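You operate a simulated robot arm through the tools that you are given. There is no shell and no other tool.

The job below is to be done with a simulated two-armed robot. You get a single attempt, and the scene is never put back.

## Task
Pick up the upright red pipe with one hand, pass it to the other hand and put it on the shelf of the grey table. Set down upright: upright red pipe.

The check looks at the end state, three seconds after you hand in, the way a careful person would. Anything else that was tipped, shoved, dropped, spilled or broken makes it a failure.

## Robot
Two 7-joint arms with two-finger parallel grippers on one trunk, on a base that moves. Base frame: it is fixed to the floor where the robot stands at the start and does not move with it; the origin is under the middle of the robot, x ahead of it, y to its left, z up; the surface under the hand at the start is at about z = 900. Readings come in mm, rad, newtons and seconds.
The left shoulder is at the start at [70, 134, 1081], the right one opposite. With the tool pointing down near the work surface each hand reaches from about 100 to 640 mm from the robot's upright axis, wherever it stands, measured 20 degrees to its own side. Places, roughly: shelf of the grey table [500, -100, 300]; upright red pipe (7x7x13 cm) [700, 0, 1000]. Payload 1.57 kg a hand.
The TCP of each hand is the grasp point between the finger pads, 30 mm short of the fingertips. In the tool frame z runs along the fingers and y along their closing line. Largest opening 80 mm; finger width 17, thickness 12; the body of the gripper, 40 by 82 mm, starts 80 mm behind the TCP.
Orientation is told as [roll, pitch, yaw] about the base's x, y, z axes, in that order, counted from this pose: with the fingers straight down and closing along the base's y, the tool's x points along the base's -x, its y along +y and its z along -z.

## Interface
- The arms move only by the tool send_rows. It takes "left_rows", "right_rows" or both (then of equal length, played together; a hand with none holds still); each is a list of rows, each a list of 7 numbers: the closure, from 0 (fully open) to 1 (shut), then the shift along the tool's x, y, z in mm, then the turn, a rotation vector about the tool's x, y, z in rad. In form: [[hand, x, y, z, ax, ay, az], ...]. A call has 1 to 20 rows; each row shifts and turns the commanded pose from where the row before left it, along the tool's axes as they then stand. Rows are played at 5 a second. More than 50 mm and 0.15 rad between two rows, or a gripper value outside its range, and nothing of the call is played. Where a pose cannot be reached the arm comes as near as it can. A force on the tool above 40 N (or 10 N above the force at the start of the call, whichever is more), or a blocked arm, ends the call early, and 0.2 s more pass. Each finger travels about 153 mm/s and halts on what it meets, pressing with about 32 N; the grip force reading is that of the motor and also rises with nothing between the fingers. The clock runs only during rows and for 0.2 s after the last one: add rows that do not move to give the fingers time. It gives the time, the measured TCP pose, the force on the tool (base axes), the opening and the grip force at its end, in the units of the frame above (readings bear some noise), with the torque about the TCP (base axes, N m) and any sound that the robot's microphone picked up, and new pictures: "views" is both (left out), scene, wrist or none (wrist: the cameras of the hands that moved).
- Cameras (640 x 400 px; columns grow to the right, rows downward): "scene" is now at [135.8, 16.9, 1302.5]; the picture's right is [0.18, -0.98, 0.00], its down [-0.62, -0.11, -0.78] and it looks along [0.76, 0.14, -0.63] (base axes); focal length 214 px, centre (320, 200). "left" rides on the left gripper at [72, 7, -122] in its tool frame; the picture's right is [-0.09, 1.00, 0.00], its down [-0.84, -0.08, -0.54] and it looks along [-0.54, -0.05, 0.84] (tool axes); focal length 238 px, centre (320, 200). "right" rides on the right gripper at [72, -7, -122] in its tool frame; the picture's right is [0.09, 1.00, 0.00], its down [-0.84, 0.08, -0.54] and it looks along [-0.54, 0.05, 0.84] (tool axes); focal length 238 px, centre (320, 200). There is no depth. A picture from a camera that has moved, and an enlarged one, comes with that camera's place and axes in the base frame and with its lens.
- lift_body(by): slides the trunk up (or, below 0, down) by that many mm; the arms and the scene camera ride with it, the base frame stays. It gives what a move gives, with no picture.
- base_move(legs): drives the robot by 1 to 6 legs, each [ahead, left, turn to the left] in mm, mm and rad, along the robot's own axes; the way and the turn of a leg run together, so that a leg with both is an arc; at most 1500 mm and 3.142 rad a leg. The arms and the cameras ride along, it lands a little off, and it stops where it bumps. It gives what a move gives, and a new picture of the scene camera.
- head_to(pan, tilt): turns the head with the scene camera to pan (to the left, within 1.501 rad either way) and tilt (down, from -0.506 to 1.204), counted from straight ahead of the robot. It gives what a move gives, and a new picture of the scene camera.
- enlarge(camera, box): a new picture of the part [left, top, right, bottom] of that camera's present view, enlarged. No time passes.
- hand_in(): hands the job in; it is judged then, once.

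Nothing tells you exact positions but the pictures and the camera data. Unless the task says otherwise, let go and move clear before handing in.

The tools are called after "Emit:" as name(argument=value, ...) on one line, values as JSON. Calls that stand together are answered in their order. send_rows: Moves the arms, as the interface text tells. Its arguments: {"type":"object","properties":{"left_rows":{"type":"array"},"right_rows":{"type":"array"},"views":{"type":"string","enum":["both","scene","wrist","none"]}},"required":[]} The other tools are called the same way: lift_body (by) moves the trunk up or down; base_move (legs) drives the base; head_to (pan, tilt) turns the head that bears the scene camera; enlarge (camera, box) takes an enlarged picture of a part of a camera's view; hand_in () hands the job in.

At the start:

```text
time_s: 0.0
left_ee_pos: [360.3, 269.6, 1230.1]
left_orientation: [-0.001, 0.0, 0.0]
left_ft_force: [-0.1, -0.4, -0.3]
left_torque: [-0.03, -0.02, -0.01]
left_grip_width: 80.2
left_finger_force: 0.1
right_ee_pos: [386.1, -51.1, 1158.7]
right_orientation: [0.0, 0.001, -0.001]
right_ft_force: [0.9, 0.3, 0.9]
right_torque: [-0.02, 0.01, -0.01]
right_grip_width: 80.1
right_finger_force: 0.1
trunk travel left (down, up): [-654.0, 286.0]
robot x, y, heading: [2.6, -0.8, 0.002]
head pan, tilt (commanded): [0.178, 0.682]
```

scene: 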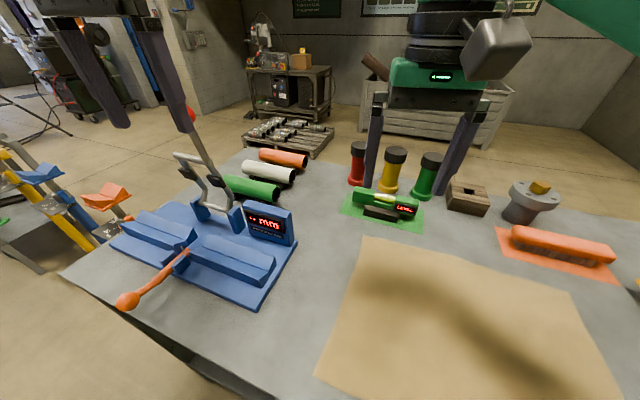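
right: 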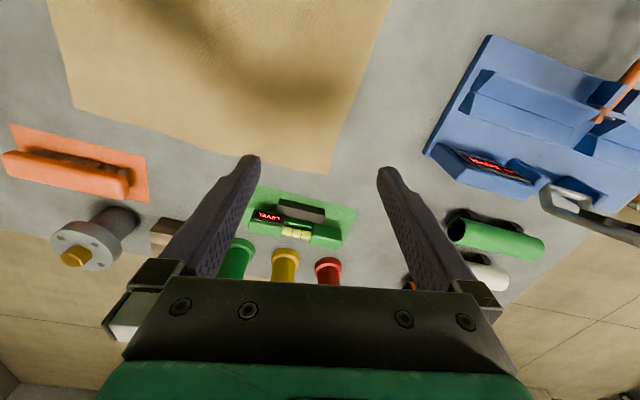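
left: 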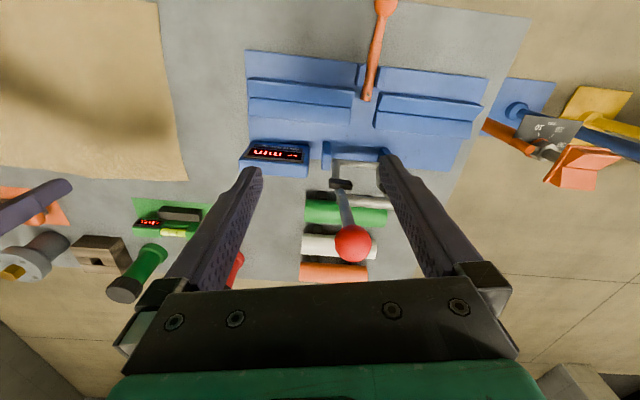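

I see the work table with three upright pipes (red, yellow, green) at the far edge, with the red one at roughly [700, 0, 1000]. The shelf of the grey table should be under the tabletop. I'll look closer before moving.

Emit:
enlarge(camera="scene", box=[300, 120, 500, 245])

Emit:
enlarge(camera="right", box=[200, 180, 440, 330])

Emit:
head_to(pan=0.0, tilt=1.2)

```text
3.20 times, centred on (400, 182) of scene
camera zoom: at [135.8, 16.9, 1302.5], right [0.18, -0.98, 0.0], down [-0.62, -0.11, -0.78], along [0.76, 0.14, -0.63], focal length 686 px, centre (64, 256)
```

zoom: 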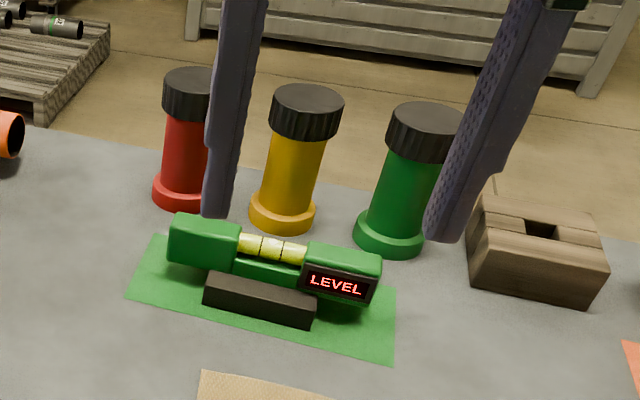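

```text
2.67 times, centred on (320, 255) of right
camera zoom: at [314.1, -57.9, 1281.3], right [-0.09, 1.0, 0.0], down [0.84, 0.08, 0.54], along [0.54, 0.05, -0.84], focal length 636 px, centre (320, 53)
```

zoom: 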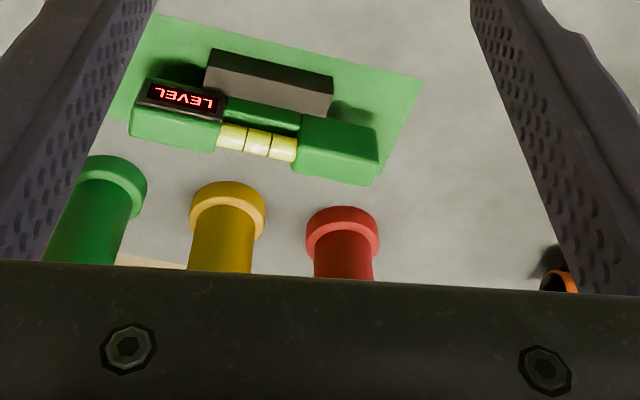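

```text
time_s: 0.9
left_ee_pos: [360.2, 268.3, 1229.3]
left_orientation: [0.0, -0.001, 0.0]
left_ft_force: [-0.4, -0.3, 0.5]
left_torque: [-0.02, 0.0, 0.01]
left_grip_width: 80.2
left_finger_force: 0.1
right_ee_pos: [386.4, -51.3, 1158.9]
right_orientation: [0.0, -0.002, 0.0]
right_ft_force: [0.9, -0.6, 0.2]
right_torque: [0.03, -0.01, -0.02]
right_grip_width: 79.8
right_finger_force: 0.0
trunk travel left (down, up): [-654.0, 286.0]
robot x, y, heading: [0.7, 0.1, -0.002]
head pan, tilt (commanded): [0.0, 1.201]
camera scene: at [107.6, 1.8, 1265.1], right [0.0, -1.0, 0.0], down [-0.93, 0.0, -0.36], along [0.36, 0.0, -0.93], focal length 214 px, centre (320, 200)
```

scene: 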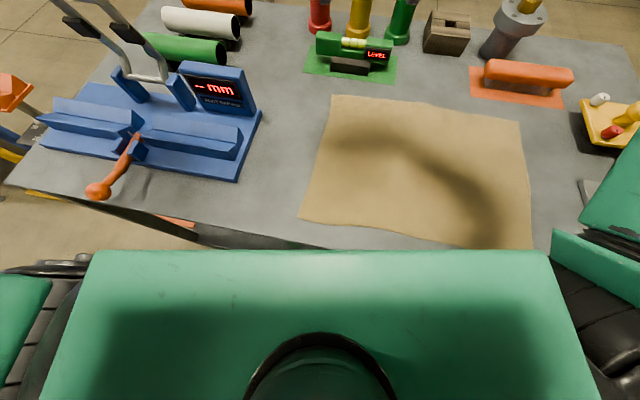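

The red pipe stands at about [734, 0], base on the table at z≈900, with the yellow pipe about 100 mm to its right. The front edge of the table is at x≈180-200. Before moving I'll look around the robot to see what free space there is.

Emit:
head_to(pan=1.5, tilt=0.6)

Emit:
head_to(pan=-1.5, tilt=0.6)

Emit:
head_to(pan=0.0, tilt=0.5)

```text
time_s: 2.5
left_ee_pos: [359.1, 268.4, 1230.3]
left_orientation: [0.001, -0.001, 0.0]
left_ft_force: [-0.2, 0.2, -0.3]
left_torque: [0.01, -0.02, -0.02]
left_grip_width: 79.8
left_finger_force: 0.0
right_ee_pos: [387.3, -52.1, 1158.2]
right_orientation: [0.001, 0.0, 0.0]
right_ft_force: [-0.8, -0.9, -0.2]
right_torque: [0.0, 0.01, -0.01]
right_grip_width: 80.0
right_finger_force: 0.1
trunk travel left (down, up): [-654.0, 286.0]
robot x, y, heading: [-5.0, -0.5, -0.001]
head pan, tilt (commanded): [1.499, 0.6]
camera scene: at [58.0, 89.9, 1309.6], right [1.0, -0.07, 0.0], down [-0.04, -0.56, -0.82], along [0.06, 0.82, -0.57], focal length 214 px, centre (320, 200)
```

scene: 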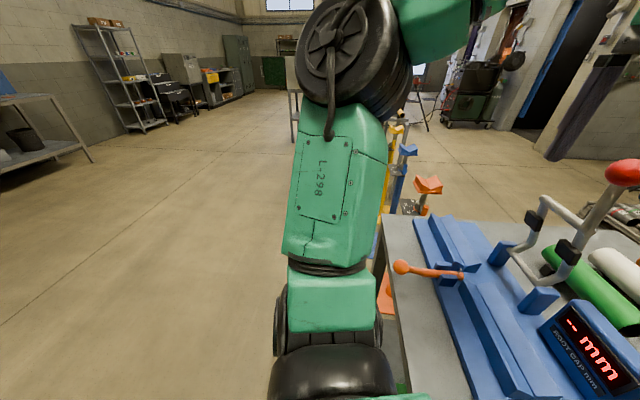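

```text
time_s: 5.2
left_ee_pos: [360.4, 269.0, 1229.4]
left_orientation: [0.001, 0.0, 0.0]
left_ft_force: [-0.6, 0.6, -0.4]
left_torque: [-0.01, -0.01, 0.0]
left_grip_width: 79.9
left_finger_force: 0.0
right_ee_pos: [385.8, -50.5, 1158.0]
right_orientation: [0.001, -0.001, 0.0]
right_ft_force: [-0.8, -0.3, -0.5]
right_torque: [-0.01, 0.06, -0.04]
right_grip_width: 80.0
right_finger_force: 0.1
trunk travel left (down, up): [-654.0, 286.0]
robot x, y, heading: [-0.7, -0.2, -0.001]
head pan, tilt (commanded): [-1.499, 0.6]
camera scene: at [57.9, -86.4, 1309.7], right [-1.0, -0.07, 0.0], down [-0.04, 0.56, -0.83], along [0.06, -0.82, -0.56], focal length 214 px, centre (320, 200)
```

scene: 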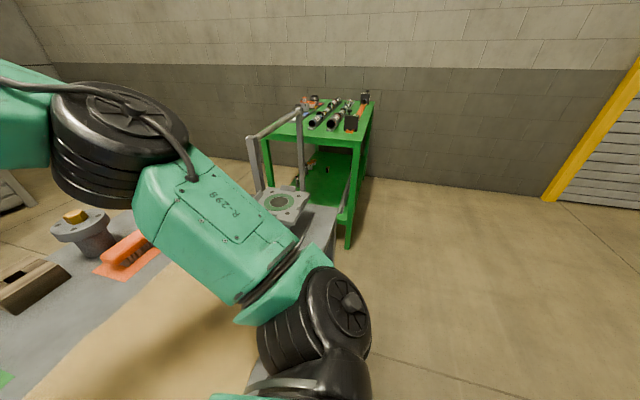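

```text
time_s: 6.8
left_ee_pos: [360.9, 267.6, 1229.3]
left_orientation: [-0.001, 0.0, 0.002]
left_ft_force: [0.4, -0.6, 0.0]
left_torque: [0.04, 0.04, 0.0]
left_grip_width: 79.8
left_finger_force: 0.1
right_ee_pos: [385.5, -50.8, 1159.1]
right_orientation: [0.0, 0.0, 0.0]
right_ft_force: [0.7, 0.0, -0.4]
right_torque: [0.0, 0.01, 0.04]
right_grip_width: 80.2
right_finger_force: 0.0
trunk travel left (down, up): [-654.0, 286.0]
robot x, y, heading: [2.5, 2.7, -0.0]
head pan, tilt (commanded): [0.0, 0.499]
camera scene: at [142.6, 1.7, 1318.7], right [0.0, -1.0, 0.0], down [-0.48, 0.0, -0.88], along [0.88, 0.0, -0.48], focal length 214 px, centre (320, 200)
```

scene: 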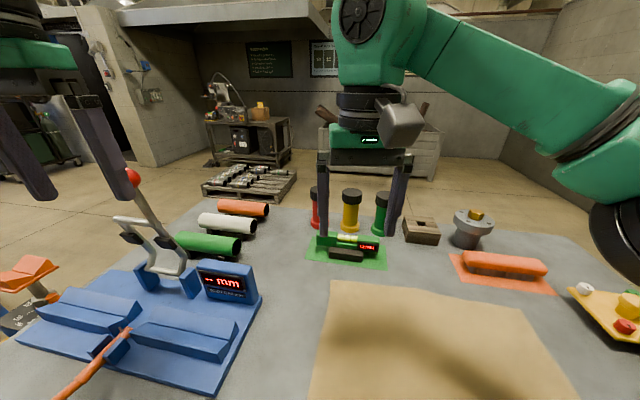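

The robot's sides look free. I'll back away from the table and look at the shelf beneath it before the pick.

Emit:
base_move(legs=[[-600, 0, 0]])

Emit:
head_to(pan=0.0, tilt=0.8)

```text
time_s: 10.1
left_ee_pos: [-234.8, 268.2, 1229.2]
left_orientation: [0.0, 0.0, -0.006]
left_ft_force: [0.2, -0.8, -0.1]
left_torque: [-0.01, 0.0, 0.0]
left_grip_width: 80.0
left_finger_force: 0.0
right_ee_pos: [-211.3, -53.0, 1157.0]
right_orientation: [0.0, 0.001, -0.008]
right_ft_force: [-0.6, -0.9, 0.0]
right_torque: [0.01, 0.02, -0.01]
right_grip_width: 79.8
right_finger_force: 0.1
trunk travel left (down, up): [-654.0, 286.0]
robot x, y, heading: [-597.6, 1.0, -0.006]
head pan, tilt (commanded): [0.0, 0.499]
camera scene: at [-454.1, 2.8, 1318.7], right [-0.01, -1.0, 0.0], down [-0.48, 0.0, -0.88], along [0.88, -0.01, -0.48], focal length 214 px, centre (320, 200)
```

scene: 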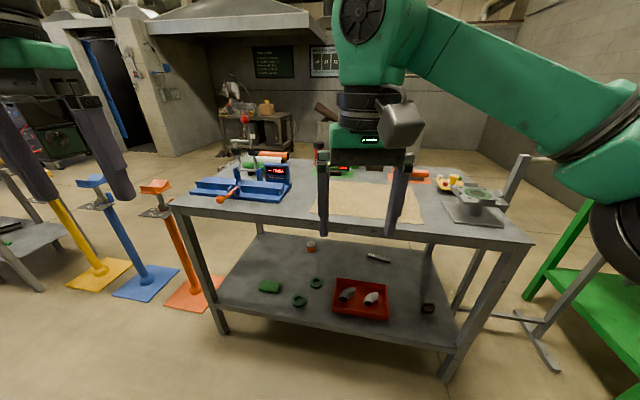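

```text
time_s: 10.9
left_ee_pos: [-235.5, 268.3, 1229.8]
left_orientation: [0.001, -0.002, -0.005]
left_ft_force: [-0.3, 0.2, -0.2]
left_torque: [-0.02, -0.02, 0.02]
left_grip_width: 80.0
left_finger_force: 0.2
right_ee_pos: [-212.3, -52.2, 1158.1]
right_orientation: [0.001, 0.0, -0.006]
right_ft_force: [0.3, 0.3, -0.1]
right_torque: [-0.01, -0.02, 0.01]
right_grip_width: 79.9
right_finger_force: 0.0
trunk travel left (down, up): [-654.0, 286.0]
robot x, y, heading: [-596.5, -4.4, -0.009]
head pan, tilt (commanded): [0.0, 0.799]
camera scene: at [-465.3, 2.8, 1292.9], right [-0.01, -1.0, 0.0], down [-0.72, 0.0, -0.7], along [0.7, 0.0, -0.72], focal length 214 px, centre (320, 200)
```

scene: 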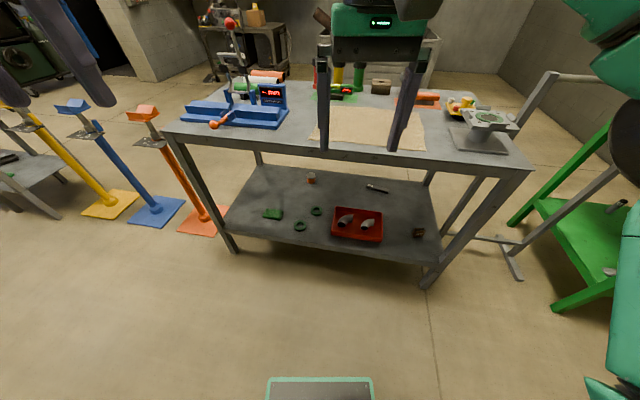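

The grey table has an open shelf at z≈300 holding small items and a red tray. I'll enlarge the shelf and look down at the base to see how close it can get to the table.

Emit:
enlarge(camera="scene", box=[210, 150, 450, 300])

Emit:
head_to(pan=0.0, tilt=1.2)

```text
2.67 times, centred on (330, 225) of scene
camera zoom: at [-465.3, 2.8, 1292.9], right [-0.01, -1.0, 0.0], down [-0.72, 0.0, -0.7], along [0.7, 0.0, -0.72], focal length 572 px, centre (293, 133)
```

zoom: 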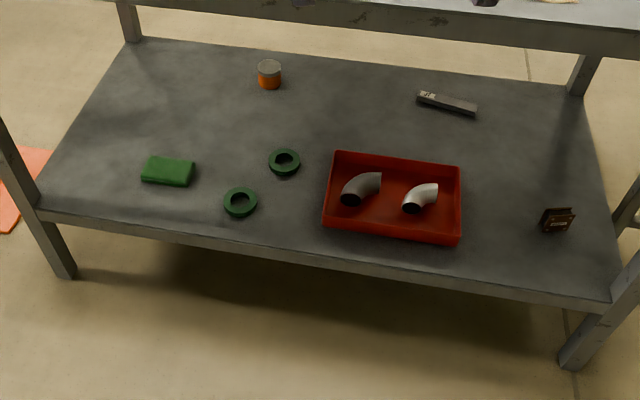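

```text
time_s: 11.8
left_ee_pos: [-235.1, 268.0, 1230.4]
left_orientation: [0.0, 0.001, -0.008]
left_ft_force: [-0.3, -0.4, -0.2]
left_torque: [0.03, 0.0, 0.01]
left_grip_width: 80.1
left_finger_force: 0.1
right_ee_pos: [-211.0, -51.8, 1157.1]
right_orientation: [-0.001, -0.001, -0.007]
right_ft_force: [0.5, 0.0, 0.2]
right_torque: [-0.02, 0.03, 0.0]
right_grip_width: 79.8
right_finger_force: 0.1
trunk travel left (down, up): [-654.0, 286.0]
robot x, y, heading: [-597.7, 2.8, -0.008]
head pan, tilt (commanded): [0.0, 1.201]
camera scene: at [-489.7, 3.0, 1265.1], right [-0.01, -1.0, 0.0], down [-0.93, 0.01, -0.36], along [0.36, 0.0, -0.93], focal length 214 px, centre (320, 200)
```

scene: 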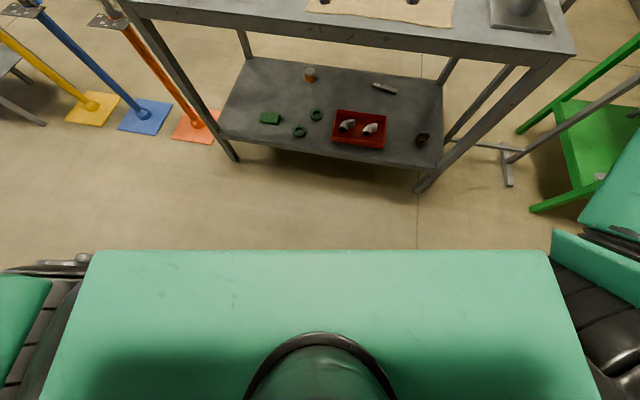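

The shelf is clear around roughly [520, 150, 300], and the table is turned by about 0.18 rad (its front edge sits nearer on the right side). While I'm in free space I'll test whether the right hand can spin so its camera rides on top, as a side grasp and the shelf both need.

Emit:
send_rows(right_rows=[[0, 0, 0, 0, 0, 0, 0.15], [0, 0, 0, 0, 0, 0, 0.15], [0, 0, 0, 0, 0, 0, 0.15], [0, 0, 0, 0, 0, 0, 0.15], [0, 0, 0, 0, 0, 0, 0.15], [0, 0, 0, 0, 0, 0, 0.15], [0, 0, 0, 0, 0, 0, 0.15], [0, 0, 0, 0, 0, 0, 0.15], [0, 0, 0, 0, 0, 0, 0.15], [0, 0, 0, 0, 0, 0, 0.15]], views="none")

```text
time_s: 14.0
left_ee_pos: [-234.8, 267.2, 1230.6]
left_orientation: [-0.001, 0.0, -0.008]
left_ft_force: [0.2, -0.2, 1.0]
left_torque: [-0.01, 0.02, -0.01]
left_grip_width: 79.8
left_finger_force: 0.0
right_ee_pos: [-212.7, -51.5, 1158.8]
right_orientation: [0.001, 0.001, -1.506]
right_ft_force: [-0.2, 0.5, 0.0]
right_torque: [0.0, -0.02, 0.02]
right_grip_width: 80.0
right_finger_force: 0.1
trunk travel left (down, up): [-654.0, 286.0]
robot x, y, heading: [-596.7, -2.5, -0.005]
head pan, tilt (commanded): [0.0, 1.201]
```

The spin works so far (yaw −1.5). I'll continue to a full half turn.

Emit:
send_rows(right_rows=[[0, 0, 0, 0, 0, 0, 0.15], [0, 0, 0, 0, 0, 0, 0.15], [0, 0, 0, 0, 0, 0, 0.15], [0, 0, 0, 0, 0, 0, 0.15], [0, 0, 0, 0, 0, 0, 0.15], [0, 0, 0, 0, 0, 0, 0.15], [0, 0, 0, 0, 0, 0, 0.15], [0, 0, 0, 0, 0, 0, 0.15], [0, 0, 0, 0, 0, 0, 0.15], [0, 0, 0, 0, 0, 0, 0.15], [0, 0, 0, 0, 0, 0, 0.1416]], views="none")

Emit:
head_to(pan=0.0, tilt=0.5)

```text
time_s: 16.4
left_ee_pos: [-235.2, 268.7, 1229.9]
left_orientation: [0.001, -0.002, -0.007]
left_ft_force: [-0.6, -0.1, 0.1]
left_torque: [0.0, -0.01, 0.0]
left_grip_width: 80.1
left_finger_force: 0.0
right_ee_pos: [-212.0, -52.2, 1158.5]
right_orientation: [0.001, 0.0, 3.135]
right_ft_force: [-0.2, -0.3, 0.1]
right_torque: [0.02, 0.03, 0.03]
right_grip_width: 80.0
right_finger_force: 0.0
trunk travel left (down, up): [-654.0, 286.0]
robot x, y, heading: [-596.3, 1.2, -0.007]
head pan, tilt (commanded): [0.0, 1.201]
```

```text
time_s: 17.5
left_ee_pos: [-235.3, 267.5, 1229.9]
left_orientation: [0.001, 0.0, -0.006]
left_ft_force: [-0.1, -0.7, 0.3]
left_torque: [-0.02, -0.03, -0.01]
left_grip_width: 80.0
left_finger_force: 0.0
right_ee_pos: [-210.8, -52.8, 1158.1]
right_orientation: [-0.001, -0.001, 3.137]
right_ft_force: [-0.8, -0.9, -0.2]
right_torque: [-0.02, -0.03, -0.01]
right_grip_width: 80.1
right_finger_force: 0.1
trunk travel left (down, up): [-654.0, 286.0]
robot x, y, heading: [-596.0, 1.3, -0.011]
head pan, tilt (commanded): [0.0, 0.499]
camera scene: at [-454.8, 2.8, 1318.7], right [-0.01, -1.0, 0.0], down [-0.48, 0.0, -0.88], along [0.88, -0.01, -0.48], focal length 214 px, centre (320, 200)
```

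scene: 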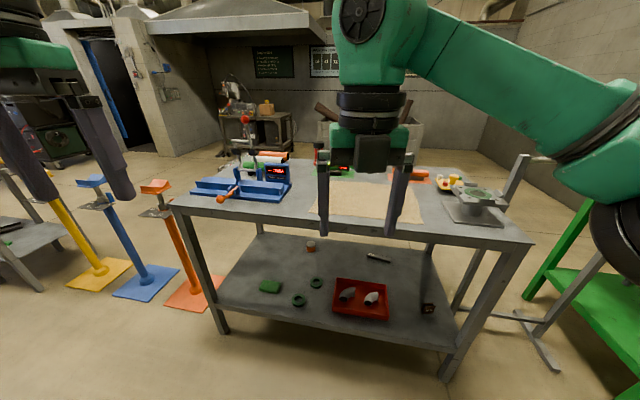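

The half turn reached 3.137 with the camera side now facing forward. Next I'll tilt the right hand forward about 60° and reach in free space to the spot that matches the pipe relative to the robot.

Emit:
send_rows(right_rows=[[0, 0, 0, 0, 0, 0.15, 0], [0, 0, 0, 0, 0, 0.15, 0], [0, 0, 0, 0, 0, 0.15, 0], [0, 0, 0, 0, 0, 0.15, 0], [0, 0, 0, 0, 0, 0.15, 0], [0, 0, 0, 0, 0, 0.15, 0], [0, 0, 0, 0, 0, 0.15, 0], [0, 0, 0, 0, 0, 0, 0]], views="wrist")

```text
time_s: 19.3
left_ee_pos: [-235.3, 268.7, 1229.7]
left_orientation: [-0.001, 0.0, -0.007]
left_ft_force: [-0.4, 0.3, -0.3]
left_torque: [0.03, 0.02, -0.01]
left_grip_width: 79.9
left_finger_force: 0.1
right_ee_pos: [-211.0, -52.8, 1158.3]
right_orientation: [-0.002, 1.051, 3.133]
right_ft_force: [0.1, 0.4, 0.5]
right_torque: [0.01, -0.02, -0.03]
right_grip_width: 80.1
right_finger_force: 0.1
trunk travel left (down, up): [-654.0, 286.0]
robot x, y, heading: [-597.9, -0.5, -0.007]
head pan, tilt (commanded): [0.0, 0.499]
camera right: at [-281.8, -44.9, 1282.4], right [0.04, -1.0, 0.08], down [-0.89, -0.07, -0.46], along [0.46, -0.05, -0.89], focal length 238 px, centre (320, 200)
```

right: 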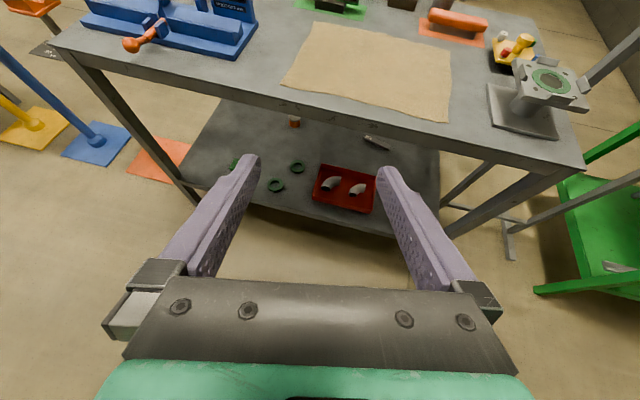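

The tilt works and the wrist camera now looks over the fingers. Next I'll test the reach.

Emit:
send_rows(right_rows=[[0, 1.5, -5.2, 39.3, 0, 0, 0], [0, 1.5, -5.2, 39.3, 0, 0, 0], [0, 1.5, -5.2, 39.3, 0, 0, 0], [0, 1.5, -5.2, 39.3, 0, 0, 0], [0, 1.5, -5.2, 39.3, 0, 0, 0], [0, 1.5, -5.2, 39.3, 0, 0, 0], [0, 1.5, -5.2, 39.3, 0, 0, 0], [0, 1.5, -5.2, 39.3, 0, 0, 0], [0, 1.5, -5.2, 39.3, 0, 0, 0], [0, 1.5, -5.2, 39.3, 0, 0, 0], [0, 0, 0, 0, 0, 0, 0]], views="both")

```text
time_s: 21.7
left_ee_pos: [-234.9, 266.2, 1229.9]
left_orientation: [-0.001, 0.0, -0.007]
left_ft_force: [-0.5, -0.2, 0.2]
left_torque: [0.01, 0.0, -0.01]
left_grip_width: 80.0
left_finger_force: 0.0
right_ee_pos: [136.4, -1.7, 974.9]
right_orientation: [-0.002, 1.049, 3.135]
right_ft_force: [-0.9, 0.4, -0.1]
right_torque: [0.0, -0.02, 0.01]
right_grip_width: 79.9
right_finger_force: 0.0
trunk travel left (down, up): [-654.0, 286.0]
robot x, y, heading: [-597.4, 3.1, -0.011]
head pan, tilt (commanded): [0.0, 0.499]
camera scene: at [-455.3, 2.1, 1318.8], right [-0.01, -1.0, 0.0], down [-0.48, 0.0, -0.88], along [0.88, -0.01, -0.48], focal length 214 px, centre (320, 200)
camera right: at [66.3, 4.9, 1100.2], right [0.04, -1.0, 0.08], down [-0.89, -0.07, -0.46], along [0.46, -0.05, -0.89], focal length 238 px, centre (320, 200)
```

scene: 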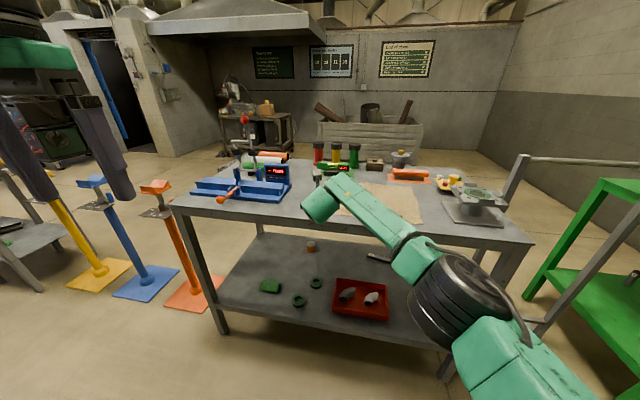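
right: 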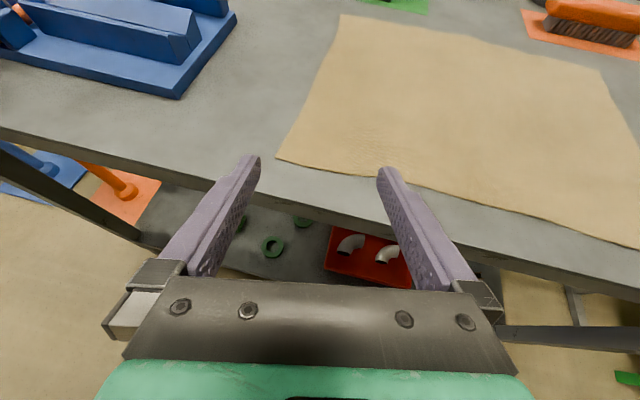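

The pose is fully reachable with the elbow well above table height. I'll pull the hand back and up, then drive back to the start position at the table.

Emit:
send_rows(right_rows=[[0, 0.9, 0, -40.6, 0, 0, 0], [0, 0.9, 0, -40.6, 0, 0, 0], [0, 0.9, 0, -40.6, 0, 0, 0], [0, 0.9, 0, -40.6, 0, 0, 0], [0, 0.9, 0, -40.6, 0, 0, 0], [0, 0, 0, 0, 0, 0, 0]], views="none")

Emit:
base_move(legs=[[590, 0, 0.008]])

```text
time_s: 23.1
left_ee_pos: [-236.0, 269.4, 1228.7]
left_orientation: [0.0, 0.002, -0.006]
left_ft_force: [-0.2, 0.1, 0.1]
left_torque: [-0.02, -0.02, 0.01]
left_grip_width: 79.9
left_finger_force: 0.1
right_ee_pos: [-36.9, -1.3, 1082.1]
right_orientation: [-0.002, 1.049, 3.135]
right_ft_force: [0.2, -0.1, 0.1]
right_torque: [-0.05, 0.0, 0.03]
right_grip_width: 80.1
right_finger_force: 0.1
trunk travel left (down, up): [-654.0, 286.0]
robot x, y, heading: [-599.3, -0.3, -0.013]
head pan, tilt (commanded): [0.0, 0.499]
```

```text
time_s: 26.4
left_ee_pos: [352.7, 269.9, 1229.6]
left_orientation: [0.0, 0.001, 0.002]
left_ft_force: [-1.3, 0.9, 0.4]
left_torque: [0.01, 0.01, 0.04]
left_grip_width: 80.1
left_finger_force: 0.1
right_ee_pos: [552.1, 2.6, 1081.7]
right_orientation: [-0.003, 1.051, -3.139]
right_ft_force: [-0.4, 0.5, -0.4]
right_torque: [0.05, -0.03, -0.02]
right_grip_width: 79.9
right_finger_force: 0.1
trunk travel left (down, up): [-654.0, 286.0]
robot x, y, heading: [-10.6, 0.7, -0.0]
head pan, tilt (commanded): [0.0, 0.499]
camera scene: at [134.6, 2.4, 1318.8], right [0.0, -1.0, 0.0], down [-0.48, 0.0, -0.88], along [0.88, 0.0, -0.48], focal length 214 px, centre (320, 200)
```

scene: 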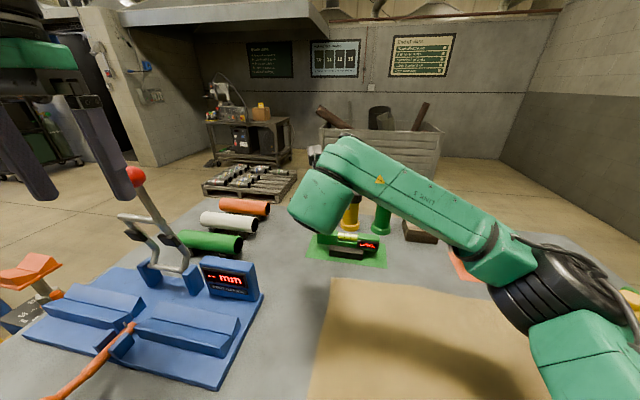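

I'm back at the table at x=−10, and the right hand is tilted and ready. The scene camera is blocked by the arm, so I'll use the wrist camera to locate the pipe.

Emit:
enlarge(camera="right", box=[0, 0, 640, 400])

Emit:
enlarge(camera="right", box=[200, 0, 440, 150])

```text
1.00 times, centred on (320, 200) of right (not enlarged: the box is as wide or as high as the picture)
camera zoom: at [481.9, 9.0, 1205.3], right [0.05, -1.0, 0.08], down [-0.89, -0.08, -0.46], along [0.46, -0.05, -0.89], focal length 238 px, centre (320, 200)
```

zoom: 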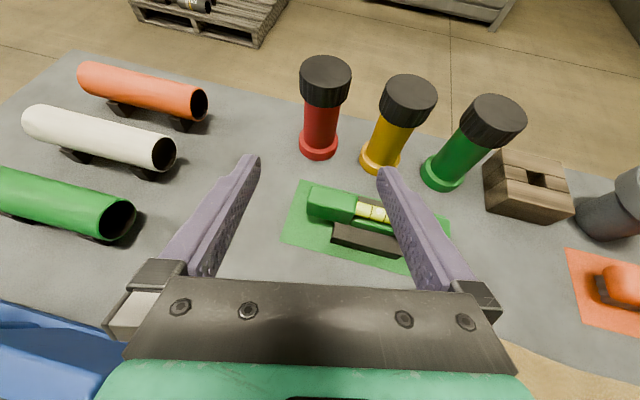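

```text
2.67 times, centred on (320, 75) of right
camera zoom: at [481.9, 9.0, 1205.3], right [0.05, -1.0, 0.08], down [-0.89, -0.08, -0.46], along [0.46, -0.05, -0.89], focal length 636 px, centre (320, 533)
```

zoom: 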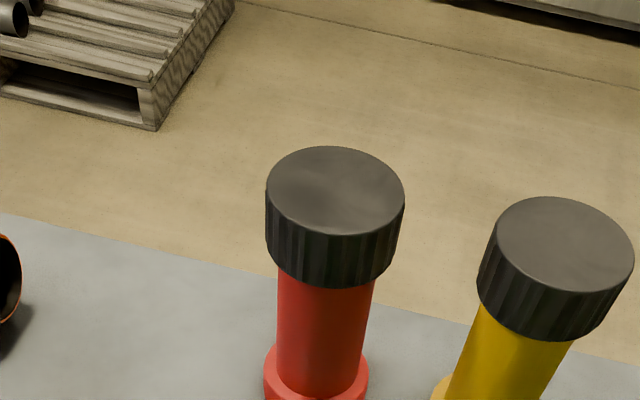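

The red pipe shows clearly with its black cap; its axis is near y≈0, x≈730. I'll zoom on the full pipe to fix its position and dimensions.

Emit:
enlarge(camera="right", box=[264, 45, 376, 170])

Emit:
enlarge(camera="right", box=[280, 120, 360, 170])

```text
3.20 times, centred on (320, 108) of right
camera zoom: at [481.9, 9.0, 1205.3], right [0.05, -1.0, 0.08], down [-0.89, -0.08, -0.46], along [0.46, -0.05, -0.89], focal length 763 px, centre (320, 496)
```

zoom: 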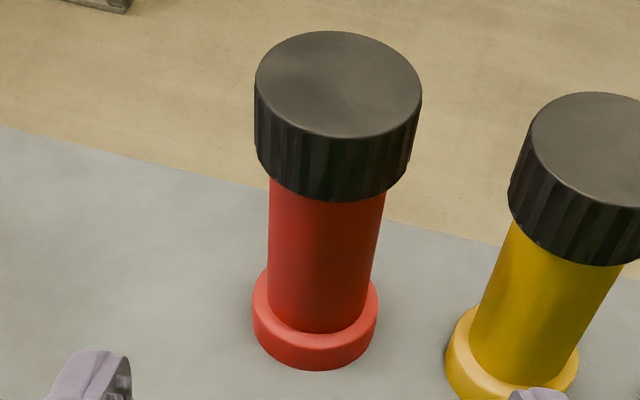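

```text
8.00 times, centred on (320, 145) of right
camera zoom: at [481.9, 9.0, 1205.3], right [0.05, -1.0, 0.08], down [-0.89, -0.08, -0.46], along [0.46, -0.05, -0.89], focal length 1907 px, centre (320, 640)
```

zoom: 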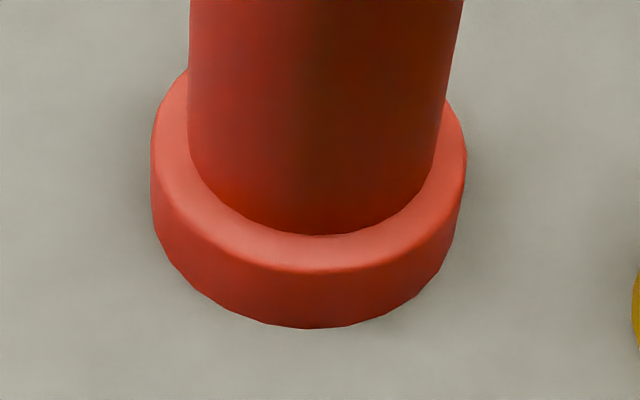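

The pipe axis is at about [742, 0]: flange Ø≈63 (z 900-918), body Ø≈47, cap Ø≈60 (z 1002-1030), with yellow about 93 mm away at [721, −91]. I'll grip the cap with the right hand so the left hand can take the body later, starting with a pre-grasp pose in front of it.

Emit:
send_rows(right_rows=[[0.08, 12.3, 0.9, 39.4, 0, 0, 0], [0.08, 12.3, 0.9, 39.4, 0, 0, 0], [0.08, 12.3, 0.8, 39.4, 0, 0, 0], [0.08, 0, 0, 0, 0, 0, 0], [0.08, 0, 0, 0, 0, 0, 0]], views="both")

```text
time_s: 27.6
left_ee_pos: [353.0, 269.3, 1229.9]
left_orientation: [0.0, 0.0, 0.002]
left_ft_force: [0.2, 0.6, 0.3]
left_torque: [0.02, 0.01, -0.04]
left_grip_width: 80.0
left_finger_force: 0.1
right_ee_pos: [674.9, 0.5, 1055.1]
right_orientation: [0.0, 1.05, -3.139]
right_ft_force: [0.3, 0.2, -0.3]
right_torque: [0.0, -0.02, 0.01]
right_grip_width: 73.6
right_finger_force: 0.1
trunk travel left (down, up): [-654.0, 286.0]
robot x, y, heading: [-4.9, -1.7, 0.007]
head pan, tilt (commanded): [0.0, 0.499]
camera scene: at [135.1, 2.4, 1318.7], right [0.0, -1.0, 0.0], down [-0.48, 0.0, -0.88], along [0.88, 0.0, -0.48], focal length 214 px, centre (320, 200)
camera right: at [604.7, 7.0, 1177.9], right [0.05, -1.0, 0.08], down [-0.89, -0.08, -0.46], along [0.46, -0.05, -0.89], focal length 238 px, centre (320, 200)
```

scene: 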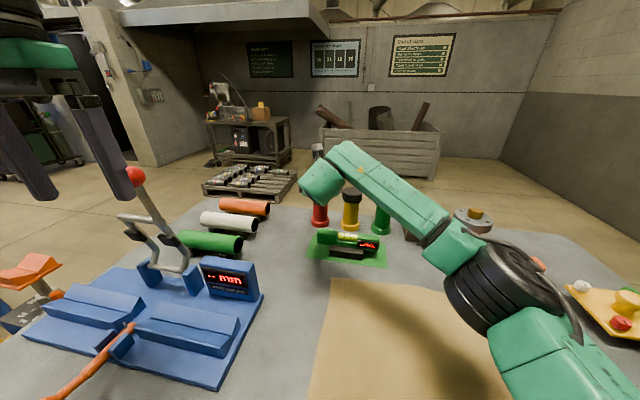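
right: 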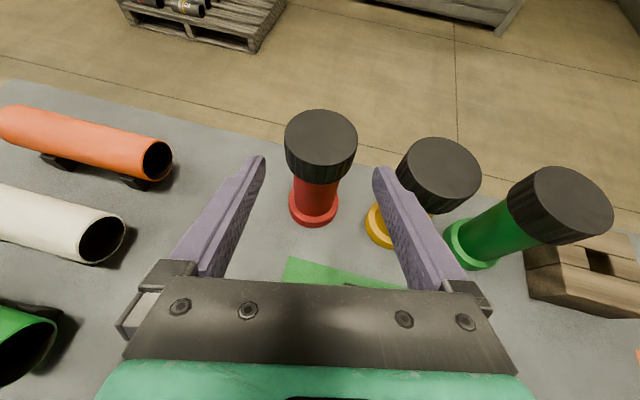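

The cap centre computes to [743, 1] and the hand is lined up with it. I'll advance along the tool axis in small steps and look before closing.

Emit:
send_rows(right_rows=[[0.08, 0, 0, 15, 0, 0, 0], [0.08, 0, 0, 15, 0, 0, 0], [0.08, 0, 0, 15, 0, 0, 0], [0.08, 0, 0, 0, 0, 0, 0]], views="wrist")

```text
time_s: 28.6
left_ee_pos: [351.7, 268.8, 1231.3]
left_orientation: [-0.001, 0.0, 0.003]
left_ft_force: [-0.3, -0.5, 0.2]
left_torque: [-0.01, 0.0, -0.04]
left_grip_width: 79.7
left_finger_force: 0.1
right_ee_pos: [712.2, -2.0, 1031.5]
right_orientation: [-0.001, 1.052, -3.139]
right_ft_force: [0.0, 0.2, 0.3]
right_torque: [0.0, 0.0, 0.02]
right_grip_width: 73.6
right_finger_force: 0.0
trunk travel left (down, up): [-654.0, 286.0]
robot x, y, heading: [-6.1, 0.7, 0.002]
head pan, tilt (commanded): [0.0, 0.499]
camera right: at [642.5, 6.8, 1155.5], right [0.05, -1.0, 0.08], down [-0.89, -0.08, -0.46], along [0.46, -0.05, -0.89], focal length 238 px, centre (320, 200)
```

right: 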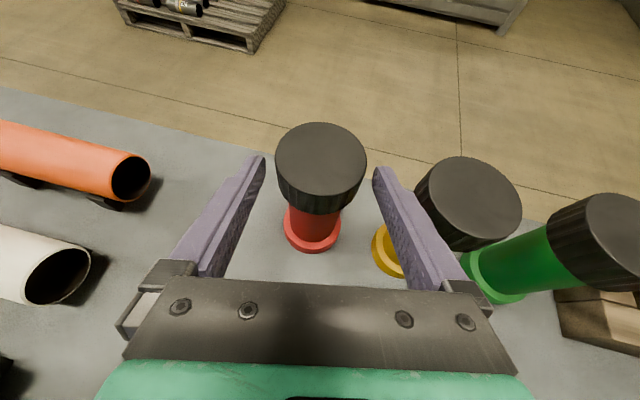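

The cap is centred between the fingers with clearance on both sides. I'll go the last ~34 mm.

Emit:
send_rows(right_rows=[[0.08, 0, 0, 12, 0, 0, 0], [0.08, 0, 0, 12, 0, 0, 0], [0.08, 0, 0, 10, 0, 0, 0], [0.08, 0, 0, 0, 0, 0, 0]], views="wrist")

```text
time_s: 29.6
left_ee_pos: [352.5, 269.3, 1229.0]
left_orientation: [-0.001, 0.0, 0.001]
left_ft_force: [0.9, -0.1, 0.2]
left_torque: [-0.01, -0.03, 0.03]
left_grip_width: 79.9
left_finger_force: 0.1
right_ee_pos: [744.3, 0.7, 1014.6]
right_orientation: [-0.002, 1.049, -3.14]
right_ft_force: [-0.3, 0.4, -0.2]
right_torque: [-0.01, -0.01, 0.0]
right_grip_width: 73.6
right_finger_force: 0.0
trunk travel left (down, up): [-654.0, 286.0]
robot x, y, heading: [-5.9, 1.5, 0.001]
head pan, tilt (commanded): [0.0, 0.499]
camera right: at [671.9, 7.0, 1138.6], right [0.05, -1.0, 0.08], down [-0.89, -0.08, -0.46], along [0.46, -0.05, -0.89], focal length 238 px, centre (320, 200)
```

right: 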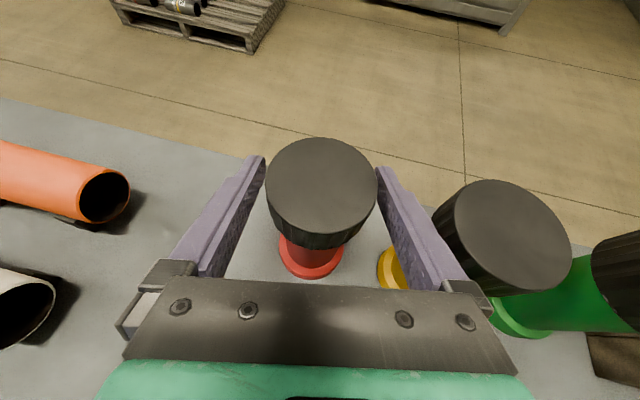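

The fingers straddle the cap. Closing now.

Emit:
send_rows(right_rows=[[0.3, 0, 0, 0, 0, 0, 0], [0.6, 0, 0, 0, 0, 0, 0], [1, 0, 0, 0, 0, 0, 0], [1, 0, 0, 0, 0, 0, 0], [1, 0, 0, 0, 0, 0, 0]], views="wrist")

```text
time_s: 30.8
left_ee_pos: [352.4, 269.6, 1229.8]
left_orientation: [0.0, -0.001, 0.002]
left_ft_force: [0.2, -0.9, -0.4]
left_torque: [0.03, 0.02, 0.0]
left_grip_width: 80.1
left_finger_force: 0.0
right_ee_pos: [742.3, 0.2, 1014.1]
right_orientation: [-0.001, 1.047, -3.139]
right_ft_force: [-0.3, -0.4, 0.1]
right_torque: [-0.1, -0.01, 0.05]
right_grip_width: 57.7
right_finger_force: 31.6
trunk travel left (down, up): [-654.0, 286.0]
robot x, y, heading: [-6.2, 1.5, 0.002]
head pan, tilt (commanded): [0.0, 0.499]
camera right: at [671.9, 7.0, 1138.6], right [0.05, -1.0, 0.08], down [-0.89, -0.08, -0.46], along [0.46, -0.05, -0.89], focal length 238 px, centre (320, 200)
```

right: 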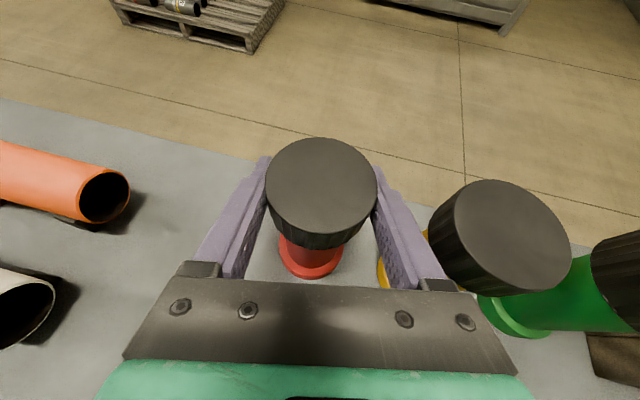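

The cap is gripped at 57.7 mm with 31.6 N. I'll lift straight up, gently at first.

Emit:
send_rows(right_rows=[[1, 4.3, 0, -2.5, 0, 0, 0], [1, 8.7, 0, -5, 0, 0, 0], [1, 13, 0, -7.5, 0, 0, 0], [1, 13, 0, -7.5, 0, 0, 0], [1, 0, 0, 0, 0, 0, 0]], views="both")

```text
time_s: 32.0
left_ee_pos: [352.4, 269.3, 1229.8]
left_orientation: [0.002, 0.001, 0.0]
left_ft_force: [0.4, -0.2, 0.2]
left_torque: [-0.03, -0.02, -0.02]
left_grip_width: 79.9
left_finger_force: 0.1
right_ee_pos: [740.8, -0.1, 1058.4]
right_orientation: [-0.001, 1.051, -3.141]
right_ft_force: [-0.2, 1.0, 0.3]
right_torque: [0.03, 0.0, 0.03]
right_grip_width: 0.0
right_finger_force: 21.2
trunk travel left (down, up): [-654.0, 286.0]
robot x, y, heading: [-5.5, -1.1, 0.003]
head pan, tilt (commanded): [0.0, 0.499]
camera scene: at [135.1, 2.5, 1318.7], right [0.0, -1.0, 0.0], down [-0.48, 0.0, -0.88], along [0.88, 0.0, -0.48], focal length 214 px, centre (320, 200)
camera right: at [669.9, 7.0, 1182.7], right [0.05, -1.0, 0.08], down [-0.89, -0.08, -0.46], along [0.46, -0.05, -0.89], focal length 238 px, centre (320, 200)
```

scene: 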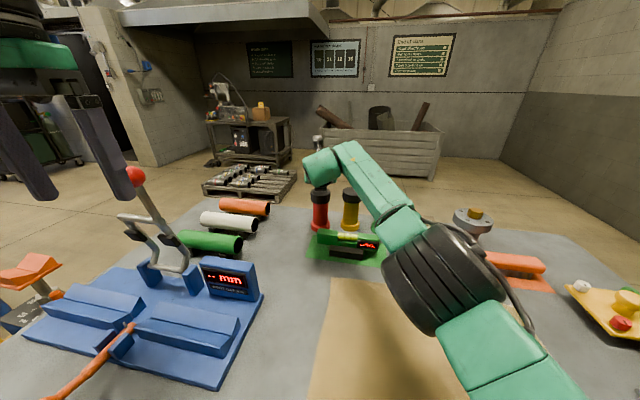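
right: 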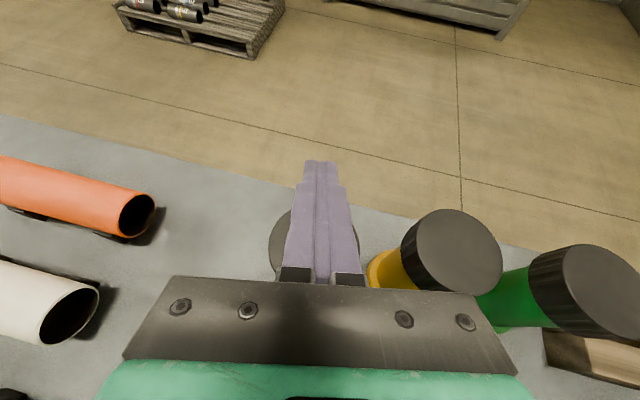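

The cap slipped out of the fingers, but the pipe is still standing. I'll back off along the tool axis, open, and check its position. Next time I'll grip the body right under the cap so that the cap's rim carries the weight.

Emit:
send_rows(right_rows=[[1, 0, 0, -30, 0, 0, 0], [1, 0, 0, -30, 0, 0, 0], [0.5, 0, 0, -20, 0, 0, 0], [0.08, 0, 0, 0, 0, 0, 0], [0.08, 0, 0, 0, 0, 0, 0]], views="both")

Emit:
enlarge(camera="right", box=[230, 60, 470, 270])

```text
time_s: 33.2
left_ee_pos: [350.8, 269.3, 1230.2]
left_orientation: [-0.001, 0.0, 0.0]
left_ft_force: [-0.2, -0.8, -0.8]
left_torque: [0.02, -0.02, 0.04]
left_grip_width: 80.0
left_finger_force: 0.1
right_ee_pos: [671.9, -0.9, 1099.0]
right_orientation: [-0.003, 1.046, -3.14]
right_ft_force: [-0.3, 0.6, -0.6]
right_torque: [-0.02, 0.02, 0.02]
right_grip_width: 73.3
right_finger_force: 0.0
trunk travel left (down, up): [-654.0, 286.0]
robot x, y, heading: [-7.1, -0.9, 0.004]
head pan, tilt (commanded): [0.0, 0.499]
camera scene: at [134.9, 2.7, 1318.8], right [0.0, -1.0, 0.0], down [-0.48, 0.0, -0.88], along [0.88, 0.0, -0.48], focal length 214 px, centre (320, 200)
camera right: at [602.0, 6.7, 1224.0], right [0.05, -1.0, 0.08], down [-0.89, -0.08, -0.46], along [0.46, -0.05, -0.89], focal length 238 px, centre (320, 200)
```

scene: 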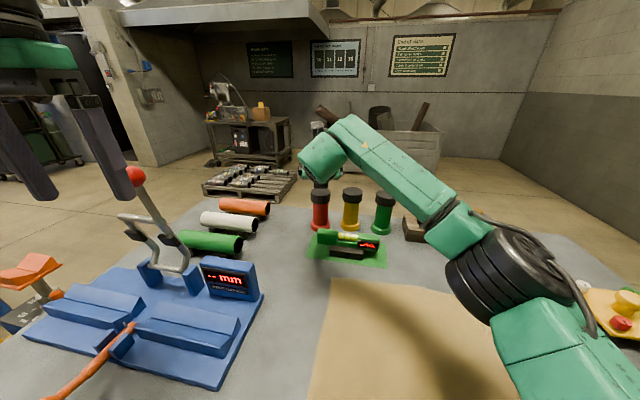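
right: 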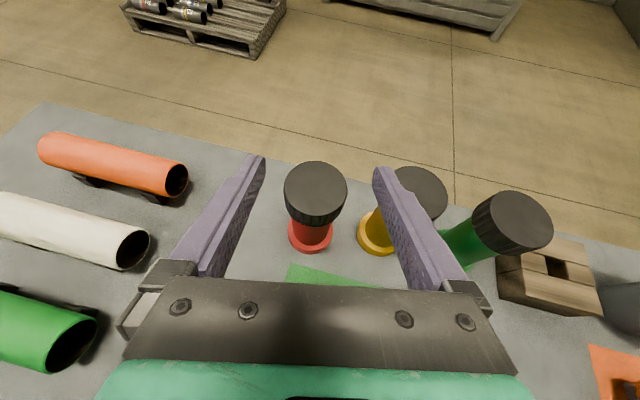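

```text
1.90 times, centred on (350, 165) of right
camera zoom: at [602.0, 6.7, 1224.0], right [0.05, -1.0, 0.08], down [-0.89, -0.08, -0.46], along [0.46, -0.05, -0.89], focal length 454 px, centre (263, 267)
```

zoom: 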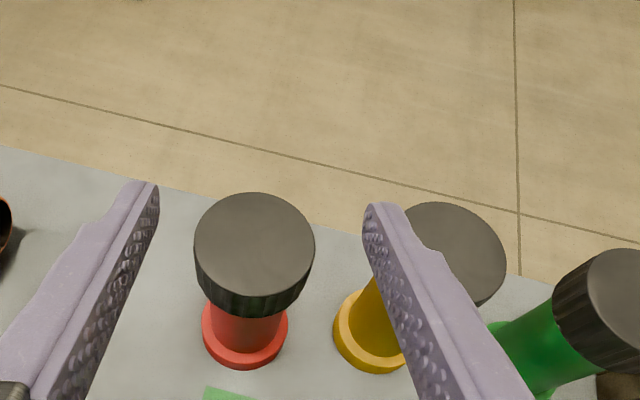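

The pipe was dragged slightly toward me and now stands upright at about [717, 0]. I'll flatten the hand to about 75° and come in just below the cap at z≈985, which clears the LEVEL (top ≈951).

Emit:
send_rows(right_rows=[[0.08, -19.9, 0, -34.7, 0, 0, 0], [0.08, 0, 0, 0, 0, 0.13, 0], [0.08, 0, 0, 0, 0, 0.13, 0], [0.08, -29.4, 0, 10, 0, 0, 0], [0.08, -29.4, 0, 10, 0, 0, 0], [0.08, -29.4, 0, 10, 0, 0, 0], [0.08, 0, 0, 0, 0, 0, 0]], views="both")

Emit:
enlarge(camera="right", box=[230, 60, 410, 270])

```text
time_s: 34.8
left_ee_pos: [353.0, 269.2, 1229.9]
left_orientation: [0.0, 0.0, 0.001]
left_ft_force: [-0.1, 0.0, 0.3]
left_torque: [0.01, 0.02, -0.01]
left_grip_width: 79.8
left_finger_force: 0.1
right_ee_pos: [638.5, -0.4, 1006.1]
right_orientation: [-0.005, 1.312, 3.14]
right_ft_force: [-0.7, 0.1, 0.2]
right_torque: [0.01, -0.01, 0.01]
right_grip_width: 73.6
right_finger_force: 0.1
trunk travel left (down, up): [-654.0, 286.0]
robot x, y, heading: [-5.4, 3.2, 0.001]
head pan, tilt (commanded): [0.0, 0.499]
camera scene: at [134.9, 2.3, 1318.8], right [0.0, -1.0, 0.0], down [-0.48, 0.0, -0.88], along [0.88, 0.0, -0.48], focal length 214 px, centre (320, 200)
camera right: at [539.7, 6.4, 1108.1], right [0.03, -1.0, 0.09], down [-0.74, -0.08, -0.67], along [0.67, -0.05, -0.74], focal length 238 px, centre (320, 200)
```

scene: 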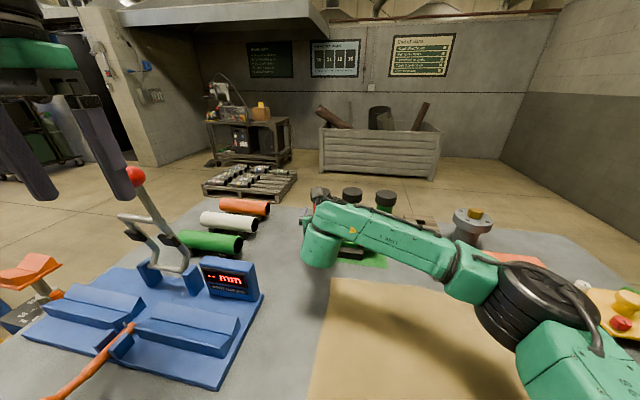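
right: 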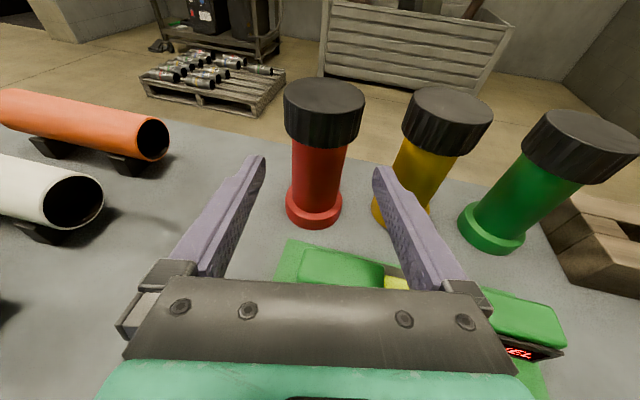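

```text
1.90 times, centred on (320, 165) of right
camera zoom: at [539.7, 6.4, 1108.1], right [0.03, -1.0, 0.09], down [-0.74, -0.08, -0.67], along [0.67, -0.05, -0.74], focal length 454 px, centre (320, 267)
```

zoom: 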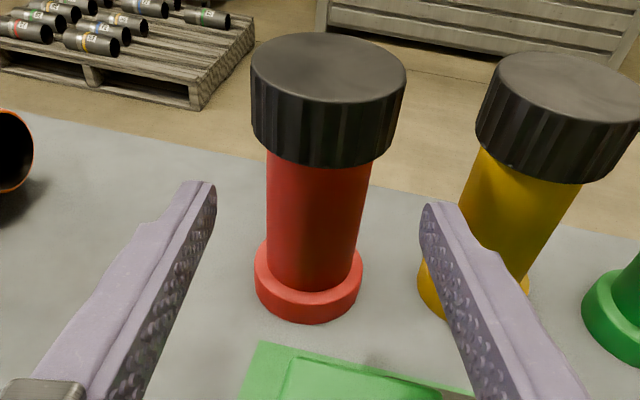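

The pipe is at about [717, 0] and the fingers are lined up below the cap rim. Advancing along the tool axis.

Emit:
send_rows(right_rows=[[0.08, 0, 0, 20, 0, 0, 0], [0.08, 0, 0, 20, 0, 0, 0], [0.08, 0, 0, 20, 0, 0, 0], [0.08, 0, 0, 20, 0, 0, 0], [0.08, 0, 0, 0, 0, 0, 0]], views="wrist")

```text
time_s: 36.0
left_ee_pos: [352.4, 270.3, 1229.5]
left_orientation: [0.0, 0.0, 0.0]
left_ft_force: [-0.5, 0.0, -0.6]
left_torque: [-0.02, 0.0, 0.02]
left_grip_width: 80.1
left_finger_force: 0.1
right_ee_pos: [714.7, 0.6, 986.6]
right_orientation: [-0.002, 1.311, -3.14]
right_ft_force: [-0.2, 1.1, 0.7]
right_torque: [-0.01, 0.0, -0.03]
right_grip_width: 73.9
right_finger_force: 0.0
trunk travel left (down, up): [-654.0, 286.0]
robot x, y, heading: [-5.6, -1.0, 0.007]
head pan, tilt (commanded): [0.0, 0.499]
camera right: at [616.2, 6.5, 1088.4], right [0.03, -1.0, 0.09], down [-0.74, -0.08, -0.67], along [0.67, -0.05, -0.74], focal length 238 px, centre (320, 200)
```

right: 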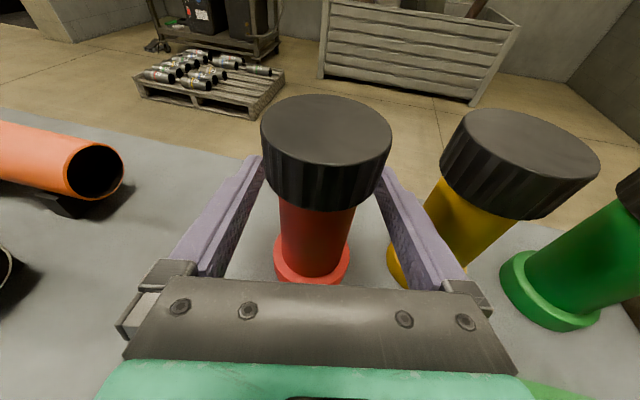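

The fingers are around the body just beneath the cap. Closing.

Emit:
send_rows(right_rows=[[0.25, 0, 0, 0, 0, 0, 0], [0.4, 0, 0, 0, 0, 0, 0], [0.7, 0, 0, 0, 0, 0, 0], [1, 0, 0, 0, 0, 0, 0], [1, 0, 0, 0, 0, 0, 0]], views="wrist")

```text
time_s: 37.2
left_ee_pos: [353.7, 270.6, 1229.4]
left_orientation: [0.0, -0.002, 0.002]
left_ft_force: [-0.1, 0.4, 0.8]
left_torque: [0.04, 0.01, 0.02]
left_grip_width: 80.1
left_finger_force: 0.1
right_ee_pos: [716.2, -0.4, 986.1]
right_orientation: [0.0, 1.308, -3.142]
right_ft_force: [0.5, 0.7, 0.5]
right_torque: [0.02, 0.03, 0.01]
right_grip_width: 47.8
right_finger_force: 32.3
trunk travel left (down, up): [-654.0, 286.0]
robot x, y, heading: [-11.1, 3.8, 0.002]
head pan, tilt (commanded): [0.0, 0.499]
camera right: at [616.5, 6.9, 1088.3], right [0.03, -1.0, 0.09], down [-0.74, -0.08, -0.67], along [0.67, -0.05, -0.74], focal length 238 px, centre (320, 200)
```

right: 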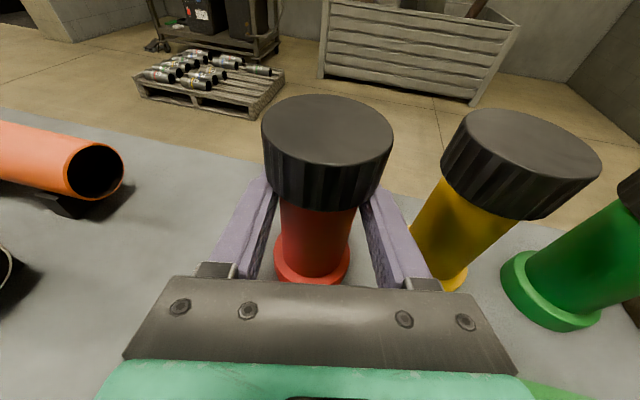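

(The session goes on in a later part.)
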